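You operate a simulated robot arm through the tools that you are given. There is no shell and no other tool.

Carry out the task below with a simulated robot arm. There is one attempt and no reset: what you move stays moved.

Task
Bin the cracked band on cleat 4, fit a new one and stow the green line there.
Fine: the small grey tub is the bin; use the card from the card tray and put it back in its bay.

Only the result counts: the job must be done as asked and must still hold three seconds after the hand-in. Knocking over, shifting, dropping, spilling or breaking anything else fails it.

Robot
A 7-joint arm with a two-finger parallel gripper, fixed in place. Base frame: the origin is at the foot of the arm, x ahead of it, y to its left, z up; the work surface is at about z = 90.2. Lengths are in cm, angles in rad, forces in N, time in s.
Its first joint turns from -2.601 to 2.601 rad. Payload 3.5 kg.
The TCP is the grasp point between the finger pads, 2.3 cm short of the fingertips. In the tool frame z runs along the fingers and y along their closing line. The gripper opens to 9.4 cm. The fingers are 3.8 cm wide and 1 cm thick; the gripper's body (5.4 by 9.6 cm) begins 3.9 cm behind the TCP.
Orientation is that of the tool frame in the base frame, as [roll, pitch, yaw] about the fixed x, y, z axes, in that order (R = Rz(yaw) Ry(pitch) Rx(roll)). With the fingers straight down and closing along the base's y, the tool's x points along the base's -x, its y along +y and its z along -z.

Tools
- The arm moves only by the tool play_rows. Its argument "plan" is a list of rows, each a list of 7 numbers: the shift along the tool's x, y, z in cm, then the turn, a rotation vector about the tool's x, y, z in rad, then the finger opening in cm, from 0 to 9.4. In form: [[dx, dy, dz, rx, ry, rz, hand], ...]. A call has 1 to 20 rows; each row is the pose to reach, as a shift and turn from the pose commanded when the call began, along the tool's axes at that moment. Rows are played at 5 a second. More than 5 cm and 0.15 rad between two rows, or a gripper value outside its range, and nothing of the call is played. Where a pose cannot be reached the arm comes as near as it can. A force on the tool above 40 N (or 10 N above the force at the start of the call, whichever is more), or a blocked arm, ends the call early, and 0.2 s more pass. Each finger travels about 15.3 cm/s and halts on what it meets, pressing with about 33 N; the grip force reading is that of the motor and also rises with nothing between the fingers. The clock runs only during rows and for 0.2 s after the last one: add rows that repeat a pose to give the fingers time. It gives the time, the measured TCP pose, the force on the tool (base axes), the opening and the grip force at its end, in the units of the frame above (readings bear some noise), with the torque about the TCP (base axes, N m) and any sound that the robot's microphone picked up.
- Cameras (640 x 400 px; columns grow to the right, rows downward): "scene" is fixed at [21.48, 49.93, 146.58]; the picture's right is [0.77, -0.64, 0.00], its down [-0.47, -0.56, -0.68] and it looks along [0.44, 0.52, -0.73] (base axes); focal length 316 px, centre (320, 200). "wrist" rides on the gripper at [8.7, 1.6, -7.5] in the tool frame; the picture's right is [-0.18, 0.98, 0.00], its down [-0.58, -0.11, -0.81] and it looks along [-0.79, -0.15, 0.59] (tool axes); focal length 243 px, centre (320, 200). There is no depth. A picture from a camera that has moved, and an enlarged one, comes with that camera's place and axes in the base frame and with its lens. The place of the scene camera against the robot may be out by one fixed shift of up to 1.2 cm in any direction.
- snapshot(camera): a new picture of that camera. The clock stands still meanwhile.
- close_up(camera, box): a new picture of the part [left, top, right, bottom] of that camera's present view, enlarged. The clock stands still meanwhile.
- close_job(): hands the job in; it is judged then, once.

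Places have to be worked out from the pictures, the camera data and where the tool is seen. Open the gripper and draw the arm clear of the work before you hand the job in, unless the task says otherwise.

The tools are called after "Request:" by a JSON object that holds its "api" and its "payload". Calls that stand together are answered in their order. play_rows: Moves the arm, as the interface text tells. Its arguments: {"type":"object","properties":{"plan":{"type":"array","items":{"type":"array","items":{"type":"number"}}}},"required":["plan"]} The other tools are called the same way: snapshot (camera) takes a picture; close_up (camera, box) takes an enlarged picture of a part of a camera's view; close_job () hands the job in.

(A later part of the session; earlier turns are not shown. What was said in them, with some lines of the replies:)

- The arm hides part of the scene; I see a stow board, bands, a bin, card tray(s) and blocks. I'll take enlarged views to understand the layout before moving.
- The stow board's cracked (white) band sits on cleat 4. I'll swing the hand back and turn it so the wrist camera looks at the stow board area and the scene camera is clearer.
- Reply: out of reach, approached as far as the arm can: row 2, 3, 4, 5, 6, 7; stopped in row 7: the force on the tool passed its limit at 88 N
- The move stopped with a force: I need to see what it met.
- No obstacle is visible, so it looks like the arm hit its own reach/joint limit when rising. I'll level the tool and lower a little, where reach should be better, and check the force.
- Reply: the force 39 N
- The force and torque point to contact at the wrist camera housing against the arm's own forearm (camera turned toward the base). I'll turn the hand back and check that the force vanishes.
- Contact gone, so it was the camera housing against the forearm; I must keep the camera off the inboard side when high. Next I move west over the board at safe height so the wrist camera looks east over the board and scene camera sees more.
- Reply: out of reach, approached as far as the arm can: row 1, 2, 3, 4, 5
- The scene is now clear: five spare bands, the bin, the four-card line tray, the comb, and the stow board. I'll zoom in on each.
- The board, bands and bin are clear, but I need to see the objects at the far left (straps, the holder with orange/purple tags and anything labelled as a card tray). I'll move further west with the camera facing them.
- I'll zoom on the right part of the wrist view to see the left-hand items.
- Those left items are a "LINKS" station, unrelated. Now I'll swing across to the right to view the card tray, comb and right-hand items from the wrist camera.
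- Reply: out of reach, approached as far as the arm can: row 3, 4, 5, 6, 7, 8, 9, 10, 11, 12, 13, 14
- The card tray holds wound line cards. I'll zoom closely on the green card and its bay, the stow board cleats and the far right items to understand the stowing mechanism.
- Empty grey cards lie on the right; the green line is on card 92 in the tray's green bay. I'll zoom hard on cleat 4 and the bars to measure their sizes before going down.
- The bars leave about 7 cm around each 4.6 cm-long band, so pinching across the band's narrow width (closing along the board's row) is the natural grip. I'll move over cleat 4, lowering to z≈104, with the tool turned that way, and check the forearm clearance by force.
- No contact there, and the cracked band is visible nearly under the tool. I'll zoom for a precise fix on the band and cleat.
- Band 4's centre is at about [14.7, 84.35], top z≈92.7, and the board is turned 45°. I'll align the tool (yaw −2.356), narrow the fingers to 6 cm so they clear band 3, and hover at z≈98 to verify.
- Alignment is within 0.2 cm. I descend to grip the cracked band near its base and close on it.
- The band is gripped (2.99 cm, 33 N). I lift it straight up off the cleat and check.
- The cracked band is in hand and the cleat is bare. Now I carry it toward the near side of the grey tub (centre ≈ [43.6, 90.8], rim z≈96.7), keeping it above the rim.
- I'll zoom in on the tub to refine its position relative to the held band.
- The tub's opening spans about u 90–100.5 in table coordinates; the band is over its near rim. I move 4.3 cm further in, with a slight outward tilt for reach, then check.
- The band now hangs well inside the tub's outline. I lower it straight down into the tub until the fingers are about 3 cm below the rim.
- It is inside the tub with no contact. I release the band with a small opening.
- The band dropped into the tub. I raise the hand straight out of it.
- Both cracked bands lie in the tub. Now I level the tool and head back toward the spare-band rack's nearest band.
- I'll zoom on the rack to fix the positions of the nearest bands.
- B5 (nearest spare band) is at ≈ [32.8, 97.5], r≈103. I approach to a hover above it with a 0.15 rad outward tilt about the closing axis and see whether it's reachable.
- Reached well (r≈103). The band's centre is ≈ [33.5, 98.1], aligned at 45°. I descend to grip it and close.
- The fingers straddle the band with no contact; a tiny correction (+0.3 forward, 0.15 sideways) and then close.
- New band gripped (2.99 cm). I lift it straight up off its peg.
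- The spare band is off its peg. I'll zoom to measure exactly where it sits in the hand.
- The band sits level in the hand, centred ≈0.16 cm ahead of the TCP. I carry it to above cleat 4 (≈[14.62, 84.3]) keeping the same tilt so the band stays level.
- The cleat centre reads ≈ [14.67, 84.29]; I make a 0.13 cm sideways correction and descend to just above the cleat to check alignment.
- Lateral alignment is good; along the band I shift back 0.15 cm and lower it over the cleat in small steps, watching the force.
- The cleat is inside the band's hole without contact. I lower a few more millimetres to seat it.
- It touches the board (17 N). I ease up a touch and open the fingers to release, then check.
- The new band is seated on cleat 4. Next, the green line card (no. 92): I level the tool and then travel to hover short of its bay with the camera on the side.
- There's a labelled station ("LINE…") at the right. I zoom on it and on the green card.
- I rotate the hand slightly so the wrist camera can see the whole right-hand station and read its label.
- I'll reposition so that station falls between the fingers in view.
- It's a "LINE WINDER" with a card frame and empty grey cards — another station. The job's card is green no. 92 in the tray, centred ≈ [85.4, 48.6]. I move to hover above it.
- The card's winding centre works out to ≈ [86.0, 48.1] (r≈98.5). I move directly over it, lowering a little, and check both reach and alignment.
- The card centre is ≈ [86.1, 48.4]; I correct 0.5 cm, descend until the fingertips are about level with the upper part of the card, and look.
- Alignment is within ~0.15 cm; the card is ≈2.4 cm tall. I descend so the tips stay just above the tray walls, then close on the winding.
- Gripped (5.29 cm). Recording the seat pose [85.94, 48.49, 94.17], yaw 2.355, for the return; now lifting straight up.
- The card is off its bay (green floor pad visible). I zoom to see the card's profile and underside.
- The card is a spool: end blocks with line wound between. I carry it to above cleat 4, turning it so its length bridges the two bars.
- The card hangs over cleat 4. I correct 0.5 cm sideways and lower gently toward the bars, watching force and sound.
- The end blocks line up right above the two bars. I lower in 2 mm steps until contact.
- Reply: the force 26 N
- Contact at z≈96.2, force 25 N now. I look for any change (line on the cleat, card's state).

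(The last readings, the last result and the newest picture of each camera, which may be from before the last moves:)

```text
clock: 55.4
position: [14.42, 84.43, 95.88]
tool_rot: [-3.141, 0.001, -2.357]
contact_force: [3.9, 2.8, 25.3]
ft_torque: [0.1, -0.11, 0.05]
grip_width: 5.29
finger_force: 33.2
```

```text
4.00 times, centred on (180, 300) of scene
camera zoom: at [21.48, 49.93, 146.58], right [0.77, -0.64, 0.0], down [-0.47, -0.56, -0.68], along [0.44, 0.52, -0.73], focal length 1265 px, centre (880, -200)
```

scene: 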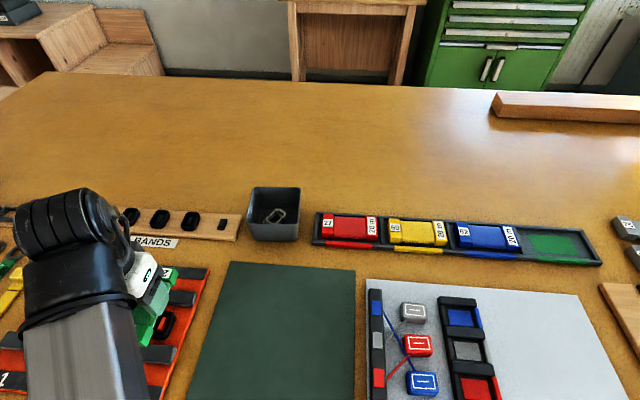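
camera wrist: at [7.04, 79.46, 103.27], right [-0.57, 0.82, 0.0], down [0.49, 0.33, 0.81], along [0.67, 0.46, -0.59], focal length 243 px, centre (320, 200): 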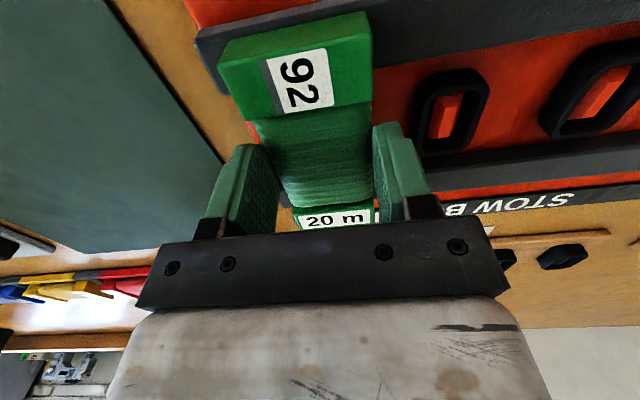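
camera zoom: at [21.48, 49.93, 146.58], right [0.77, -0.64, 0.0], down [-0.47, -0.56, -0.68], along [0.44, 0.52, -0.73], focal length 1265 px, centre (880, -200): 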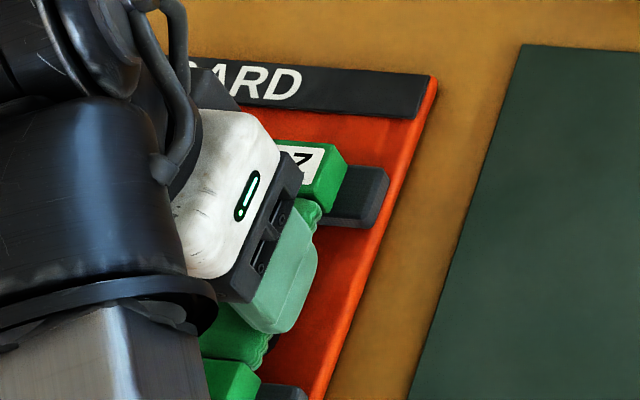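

No visible change yet while pressed. I'll hold the card seated a moment longer, then lift and look at the cleat beneath.

Request:
{"api": "play_rows", "payload": {"plan": [[0, 0, 0, 0, 0, 0, 4.0], [0, 0, 0, 0, 0, 0, 4.0], [0, 0, 0, 0, 0, 0, 4.0], [0, 0, 0, 0, 0, 0, 4.0], [0, 0, 0, 0, 0, 0, 4.0], [0, 0, 0, 0, 0, 0, 4.0]]}}

Request:
{"api": "play_rows", "payload": {"plan": [[0, 0, -1.5, 0, 0, 0, 4.0], [0, 0, -4.5, 0, 0, 0, 4.0], [0, 0, -7.5, 0, 0, 0, 4.0], [0, -4, -8, 0, 0, 0, 4.0], [0, -8, -8, 0, 0, 0, 4.0], [0, -8, -8, 0, 0, 0, 4.0]]}}

Request:
{"api": "snapshot", "payload": {"camera": "wrist"}}

Request:
{"api": "snapshot", "payload": {"camera": "scene"}}

```text
clock: 56.8
position: [14.38, 84.52, 95.71]
tool_rot: [3.141, -0.002, -2.356]
contact_force: [6.3, 2.5, 20.6]
ft_torque: [0.11, -0.23, -0.03]
grip_width: 5.3
finger_force: 33.1
```

```text
clock: 58.2
position: [20.2, 78.84, 103.46]
tool_rot: [-3.141, 0.0, -2.355]
contact_force: [0.4, 0.0, 0.0]
ft_torque: [0.0, 0.01, -0.03]
grip_width: 5.28
finger_force: 32.9
```

```text
taken
camera wrist: at [12.79, 73.91, 110.94], right [-0.57, 0.82, 0.0], down [0.49, 0.33, 0.81], along [0.67, 0.46, -0.59], focal length 243 px, centre (320, 200)
```

wrist: 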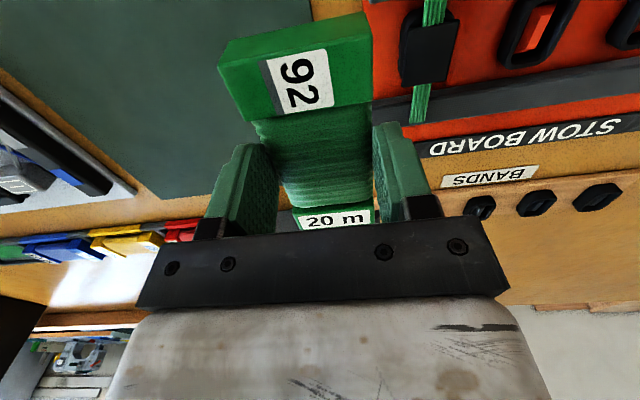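

```text
taken
```

scene: 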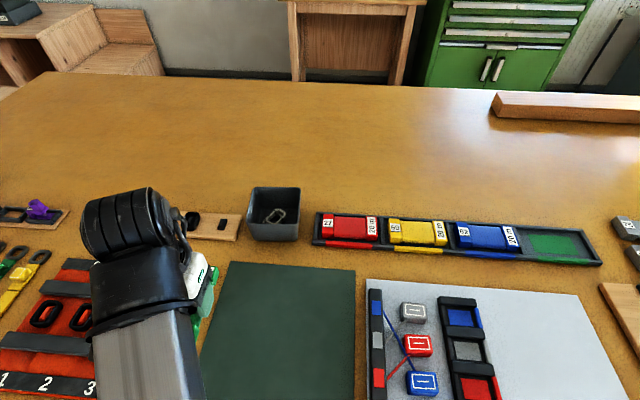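

The stow has worked: a green line now runs across cleat 4 under the band. I zoom to confirm.

Request:
{"api": "close_up", "payload": {"camera": "wrist", "box": [360, 0, 520, 140]}}

```text
2.86 times, centred on (440, 70) of wrist
camera zoom: at [12.79, 73.91, 110.94], right [-0.57, 0.82, 0.0], down [0.49, 0.33, 0.81], along [0.67, 0.46, -0.59], focal length 693 px, centre (-23, 571)
```

zoom: 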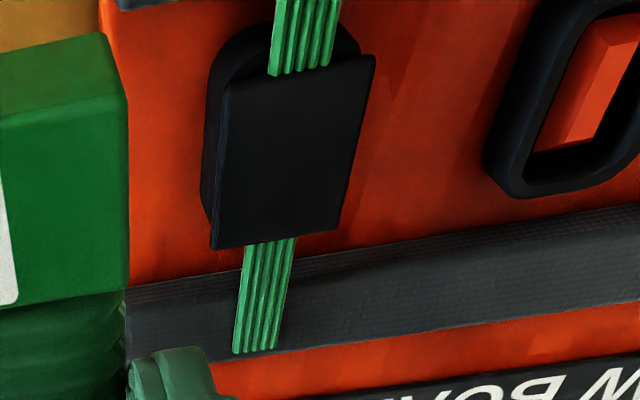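

The green line is stowed at cleat 4 under the band. Now I carry the card back to its bay (recorded seat pose [85.94, 48.49], yaw 2.355).

Request:
{"api": "play_rows", "payload": {"plan": [[-1.57, -4.25, 0, 0, 0, 0.0983, 4.0], [-3.13, -8.49, 0, 0, 0, 0.1966, 4.0], [-4.7, -12.74, 0, 0, 0, 0.295, 4.0], [-6.27, -16.98, 0, 0, 0, 0.393, 4.0], [-7.83, -21.23, 0, 0, 0, 0.4916, 4.0], [-9.4, -25.47, 0, 0, 0, 0.59, 4.0], [-10.96, -29.72, 0, 0, 0, 0.688, 4.0], [-12.53, -33.97, 0, 0, 0, 0.7865, 4.0], [-14.1, -38.21, 0, 0, 0, 0.885, 4.0], [-15.66, -42.46, 0, 0, 0, 0.983, 4.0], [-17.23, -46.7, 0, 0, 0, 1.081, 4.0], [-18.8, -50.95, 0, 0, 0, 1.18, 4.0], [-20.36, -55.19, 0, 0, 0, 1.278, 4.0], [-21.93, -59.44, 0, 0, 0, 1.376, 4.0], [-23.5, -63.69, 0.5, 0, 0, 1.475, 4.0], [-25.06, -67.93, 1.16, 0, 0, 1.573, 4.0], [-25.06, -67.93, 1.16, 0, 0, 1.573, 4.0]]}}

Request:
{"api": "snapshot", "payload": {"camera": "wrist"}}

Request:
{"api": "snapshot", "payload": {"camera": "scene"}}

```text
clock: 61.8
position: [85.8, 48.79, 102.65]
tool_rot: [3.141, 0.001, 2.353]
contact_force: [-0.5, 0.2, -0.4]
ft_torque: [0.02, 0.0, -0.05]
grip_width: 5.28
finger_force: 33.1
```

```text
taken
camera wrist: at [80.9, 56.07, 110.17], right [0.83, 0.56, 0.0], down [0.33, -0.49, 0.81], along [0.45, -0.67, -0.59], focal length 243 px, centre (320, 200)
```

wrist: 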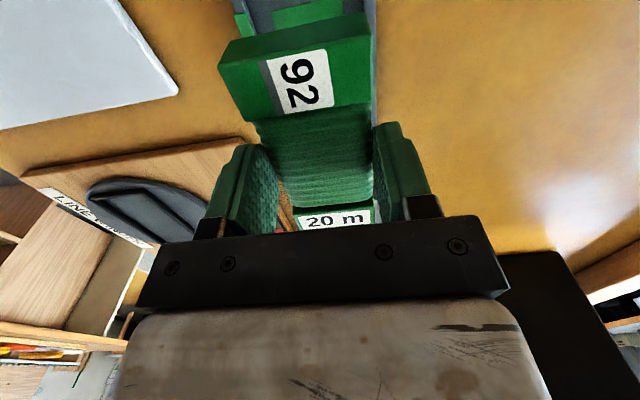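

```text
taken
```

scene: 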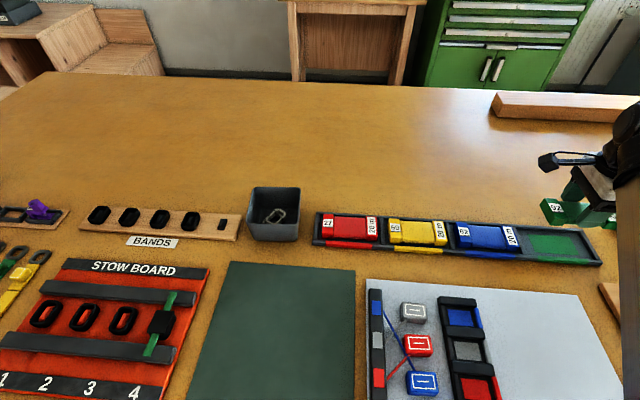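

The scene view confirms the green line stowed with the band over it. I lower the card over its bay to about 1.5 cm above the floor, with a 0.3 cm correction, and check alignment.

Request:
{"api": "play_rows", "payload": {"plan": [[-0.25, -0.08, 2.5, 0, 0, 0, 4.0], [-0.25, -0.08, 5.0, 0, 0, 0, 4.0], [-0.25, -0.08, 7.1, 0, 0, 0, 4.0], [-0.25, -0.08, 7.1, 0, 0, 0, 4.0]]}}

Request:
{"api": "close_up", "payload": {"camera": "wrist", "box": [200, 0, 460, 200]}}

Request:
{"api": "close_up", "payload": {"camera": "scene", "box": [480, 180, 640, 290]}}

```text
clock: 62.8
position: [85.94, 48.45, 95.47]
tool_rot: [-3.141, 0.0, 2.354]
contact_force: [0.2, -0.1, -0.2]
ft_torque: [0.0, 0.02, -0.02]
grip_width: 5.3
finger_force: 32.8
```

```text
2.00 times, centred on (330, 100) of wrist
camera zoom: at [80.91, 55.7, 103.03], right [0.83, 0.56, 0.0], down [0.33, -0.49, 0.81], along [0.45, -0.67, -0.59], focal length 485 px, centre (300, 400)
```

zoom: 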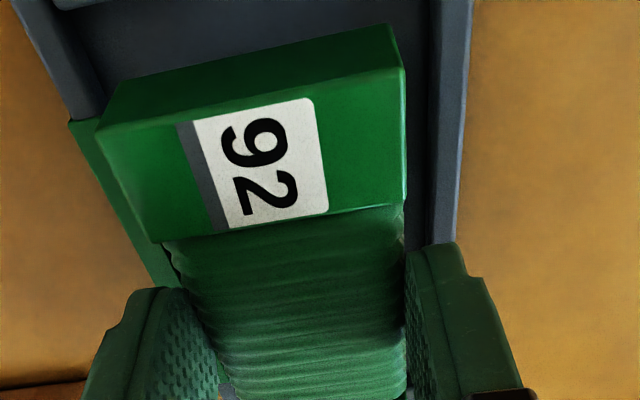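

```text
3.64 times, centred on (560, 235) of scene
camera zoom: at [21.48, 49.93, 146.58], right [0.77, -0.64, 0.0], down [-0.47, -0.56, -0.68], along [0.44, 0.52, -0.73], focal length 1150 px, centre (-553, 73)
```

zoom: 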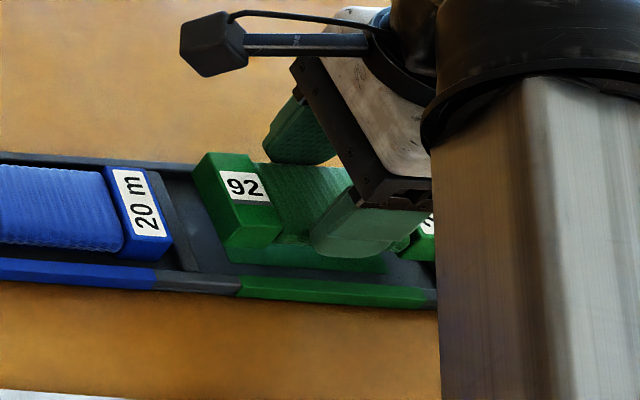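

Aligned over the bay. I lower slowly until the card just touches the tray floor.

Request:
{"api": "play_rows", "payload": {"plan": [[0, 0, 0.7, 0, 0, 0, 4.0], [0, 0, 1.2, 0, 0, 0, 4.0], [0, 0, 1.4, 0, 0, 0, 4.0], [0, 0, 1.4, 0, 0, 0, 4.0]]}}

Request:
{"api": "play_rows", "payload": {"plan": [[0, 0, 0.1, 0, 0, 0, 4.0], [0, 0, 0.15, 0, 0, 0, 4.0], [0, 0, 0.15, 0, 0, 0, 4.0]]}}

```text
clock: 63.8
position: [85.92, 48.42, 94.11]
tool_rot: [3.141, 0.001, 2.354]
contact_force: [-0.9, -0.4, -0.4]
ft_torque: [-0.01, -0.02, 0.04]
grip_width: 5.29
finger_force: 33.1
```

```text
clock: 64.6
position: [85.98, 48.28, 93.94]
tool_rot: [-3.141, -0.001, 2.354]
contact_force: [0.0, -0.1, -0.7]
ft_torque: [0.0, 0.03, -0.01]
grip_width: 5.31
finger_force: 33.4
```

Still free; another small step down.

Request:
{"api": "play_rows", "payload": {"plan": [[0, 0, 0.1, 0, 0, 0, 4.0], [0, 0, 0.15, 0, 0, 0, 4.0], [0, 0, 0.15, 0, 0, 0, 4.0]]}}

Request:
{"api": "close_up", "payload": {"camera": "scene", "box": [500, 200, 600, 280]}}

```text
clock: 65.4
position: [85.91, 48.44, 93.79]
tool_rot: [3.141, 0.0, 2.354]
contact_force: [-0.3, 0.1, -0.7]
ft_torque: [-0.02, 0.02, -0.01]
grip_width: 5.31
finger_force: 32.8
```

```text
5.00 times, centred on (550, 240) of scene
camera zoom: at [21.48, 49.93, 146.58], right [0.77, -0.64, 0.0], down [-0.47, -0.56, -0.68], along [0.44, 0.52, -0.73], focal length 1581 px, centre (-830, 0)
```

zoom: 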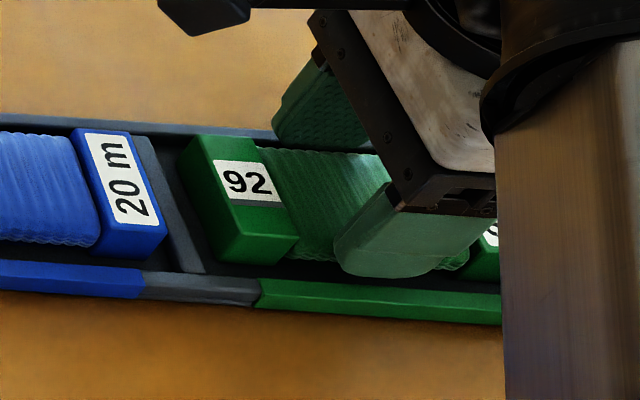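

Nearly seated; a further couple of millimetres in small steps.

Request:
{"api": "play_rows", "payload": {"plan": [[0, 0, 0.1, 0, 0, 0, 4.0], [0, 0, 0.1, 0, 0, 0, 4.0]]}}

Request:
{"api": "play_rows", "payload": {"plan": [[0, 0, 0.1, 0, 0, 0, 4.0], [0, 0, 0.1, 0, 0, 0, 4.0]]}}

```text
clock: 66.0
position: [85.91, 48.46, 93.85]
tool_rot: [3.141, -0.002, 2.353]
contact_force: [-0.5, -1.4, 4.1]
ft_torque: [-0.04, 0.02, -0.02]
grip_width: 5.31
finger_force: 33.2
```

```text
clock: 66.6
position: [85.89, 48.36, 93.82]
tool_rot: [3.141, 0.0, 2.354]
contact_force: [-0.9, 3.5, 20.1]
ft_torque: [-0.02, 0.05, -0.03]
grip_width: 5.29
finger_force: 33.2
```

The card is seated (20 N). I ease up 1 mm, open the fingers just 2 mm per side, and rise.

Request:
{"api": "play_rows", "payload": {"plan": [[0, 0, -0.1, 0, 0, 0, 4.0], [0, 0, -0.1, 0, 0, 0, 5.5], [0, 0, -0.1, 0, 0, 0, 5.7], [0, 0, -0.1, 0, 0, 0, 5.7]]}}

Request:
{"api": "close_up", "payload": {"camera": "wrist", "box": [200, 0, 460, 200]}}

```text
clock: 67.6
position: [86.0, 48.4, 93.7]
tool_rot: [-3.14, -0.001, 2.355]
contact_force: [0.3, -0.2, 1.4]
ft_torque: [-0.04, 0.04, 0.02]
grip_width: 5.71
finger_force: 0.1
```

```text
2.00 times, centred on (330, 100) of wrist
camera zoom: at [80.93, 55.65, 101.22], right [0.83, 0.56, 0.0], down [0.33, -0.49, 0.81], along [0.45, -0.67, -0.59], focal length 485 px, centre (300, 400)
```

zoom: 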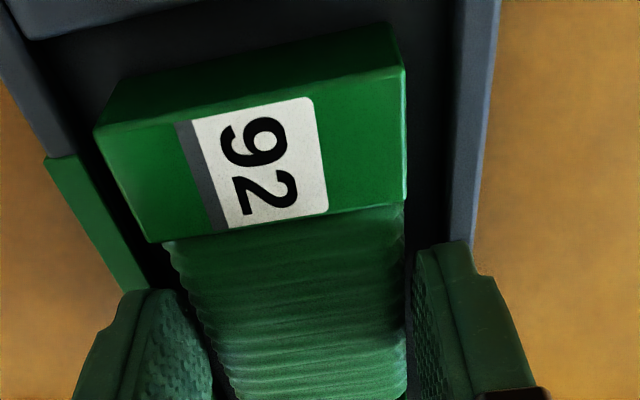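

Fingers are free of the winding. I rise straight up slowly, opening slightly more once above the walls.

Request:
{"api": "play_rows", "payload": {"plan": [[0, 0, -0.6, 0, 0, 0, 5.7], [0, 0, -1.3, 0, 0, 0, 5.9], [0, 0, -3.0, 0, 0, 0, 6.6], [0, 0, -6.0, 0, 0, 0, 7.5], [0, 0, -9.0, 0, 0, 0, 7.5], [0, 0, -9.0, 0, 0, 0, 7.5]]}}

Request:
{"api": "close_up", "payload": {"camera": "wrist", "box": [200, 0, 460, 200]}}

Request:
{"api": "snapshot", "payload": {"camera": "scene"}}

```text
clock: 69.0
position: [86.13, 48.47, 102.7]
tool_rot: [3.141, 0.002, 2.354]
contact_force: [-0.3, 0.3, 0.0]
ft_torque: [0.0, 0.01, 0.0]
grip_width: 7.5
finger_force: 0.0
```

```text
2.00 times, centred on (330, 100) of wrist
camera zoom: at [81.11, 55.69, 110.11], right [0.83, 0.56, 0.0], down [0.33, -0.49, 0.81], along [0.45, -0.67, -0.59], focal length 485 px, centre (300, 400)
```

zoom: 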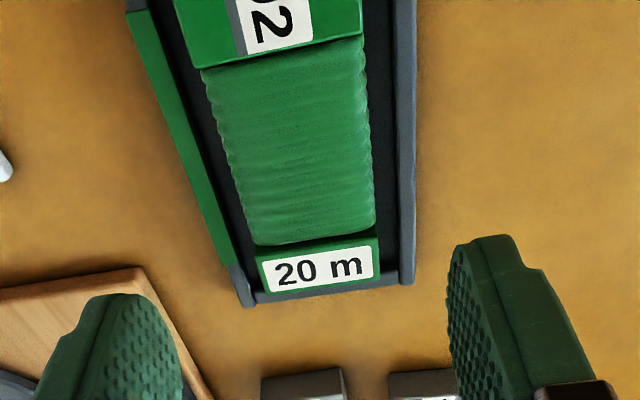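

```text
taken
```

scene: 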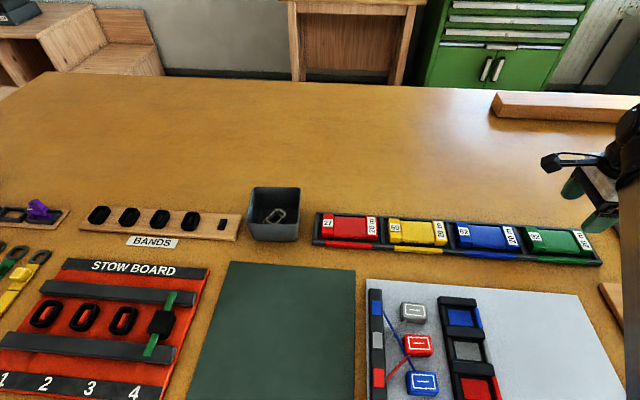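

The card sits back in its bay and everything else looks undisturbed. I draw the arm back clear, open the gripper, and inspect all relevant places.

Request:
{"api": "play_rows", "payload": {"plan": [[0.8, -3.7, -1.5, 0, 0, 0, 8.5], [1.5, -7.5, -3.0, 0, 0, 0, 9.4], [2.3, -11.2, -4.4, 0, 0, 0, 9.4], [3.1, -15, -5.8, 0, 0, 0, 9.4], [3.87, -18.7, -7.0, 0, 0, 0, 9.4], [3.87, -18.7, -7.0, 0, 0, 0, 9.4]]}}

Request:
{"api": "close_up", "payload": {"camera": "scene", "box": [500, 200, 620, 280]}}

Request:
{"api": "close_up", "payload": {"camera": "scene", "box": [90, 250, 230, 390]}}

Request:
{"api": "close_up", "payload": {"camera": "scene", "box": [180, 170, 320, 260]}}

```text
clock: 70.4
position: [70.26, 37.91, 109.67]
tool_rot: [-3.14, -0.001, 2.353]
contact_force: [-0.2, -0.4, -0.2]
ft_torque: [0.0, -0.01, 0.02]
grip_width: 9.43
finger_force: 0.0
```

```text
5.00 times, centred on (560, 240) of scene
camera zoom: at [21.48, 49.93, 146.58], right [0.77, -0.64, 0.0], down [-0.47, -0.56, -0.68], along [0.44, 0.52, -0.73], focal length 1581 px, centre (-880, 0)
```

zoom: 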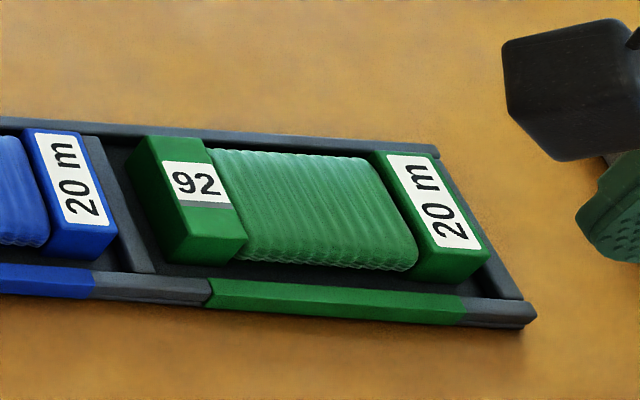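

```text
2.86 times, centred on (160, 320) of scene
camera zoom: at [21.48, 49.93, 146.58], right [0.77, -0.64, 0.0], down [-0.47, -0.56, -0.68], along [0.44, 0.52, -0.73], focal length 904 px, centre (777, -143)
```

zoom: 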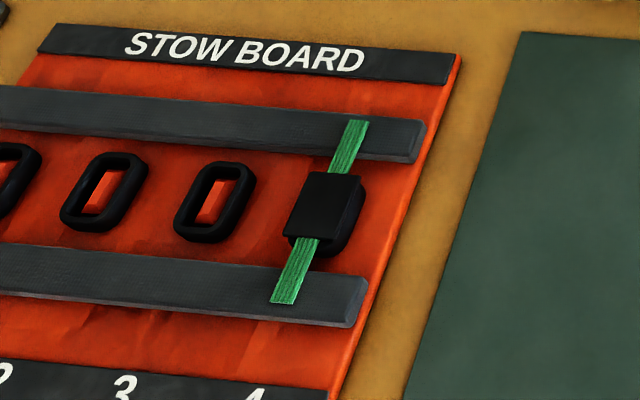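

```text
4.44 times, centred on (250, 215) of scene
camera zoom: at [21.48, 49.93, 146.58], right [0.77, -0.64, 0.0], down [-0.47, -0.56, -0.68], along [0.44, 0.52, -0.73], focal length 1405 px, centre (631, 133)
```

zoom: 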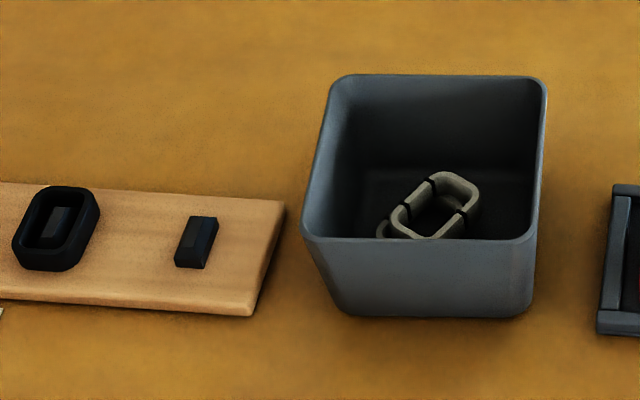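

Everything checks out: the cracked band is in the tub, the new band is on cleat 4 with the green line stowed under it, and card 92 is back in its green bay. The gripper is open and clear, so I hand the job in.

Request:
{"api": "close_job", "payload": {}}

```text
The job is handed in.
```

The job is done as asked and handed in; I don't have the judging result.

- **Cracked band:** taken off cleat 4 and dropped in the small grey tub, next to the one already there.
- **New band:** taken from the nearest peg on the BANDS rack and fitted on cleat 4.
- **Green line:** stowed at cleat 4. After I pressed card 92 across the bars, the line showed running under the band.
- **Card 92:** back in its green bay, within about 2 mm of where it started.

Early on, the wrist camera pressed against the arm's own forearm and stopped one move. It touched nothing on the table, and I saw nothing else shifted in the final pictures. The gripper is open and the arm is drawn back from the work.
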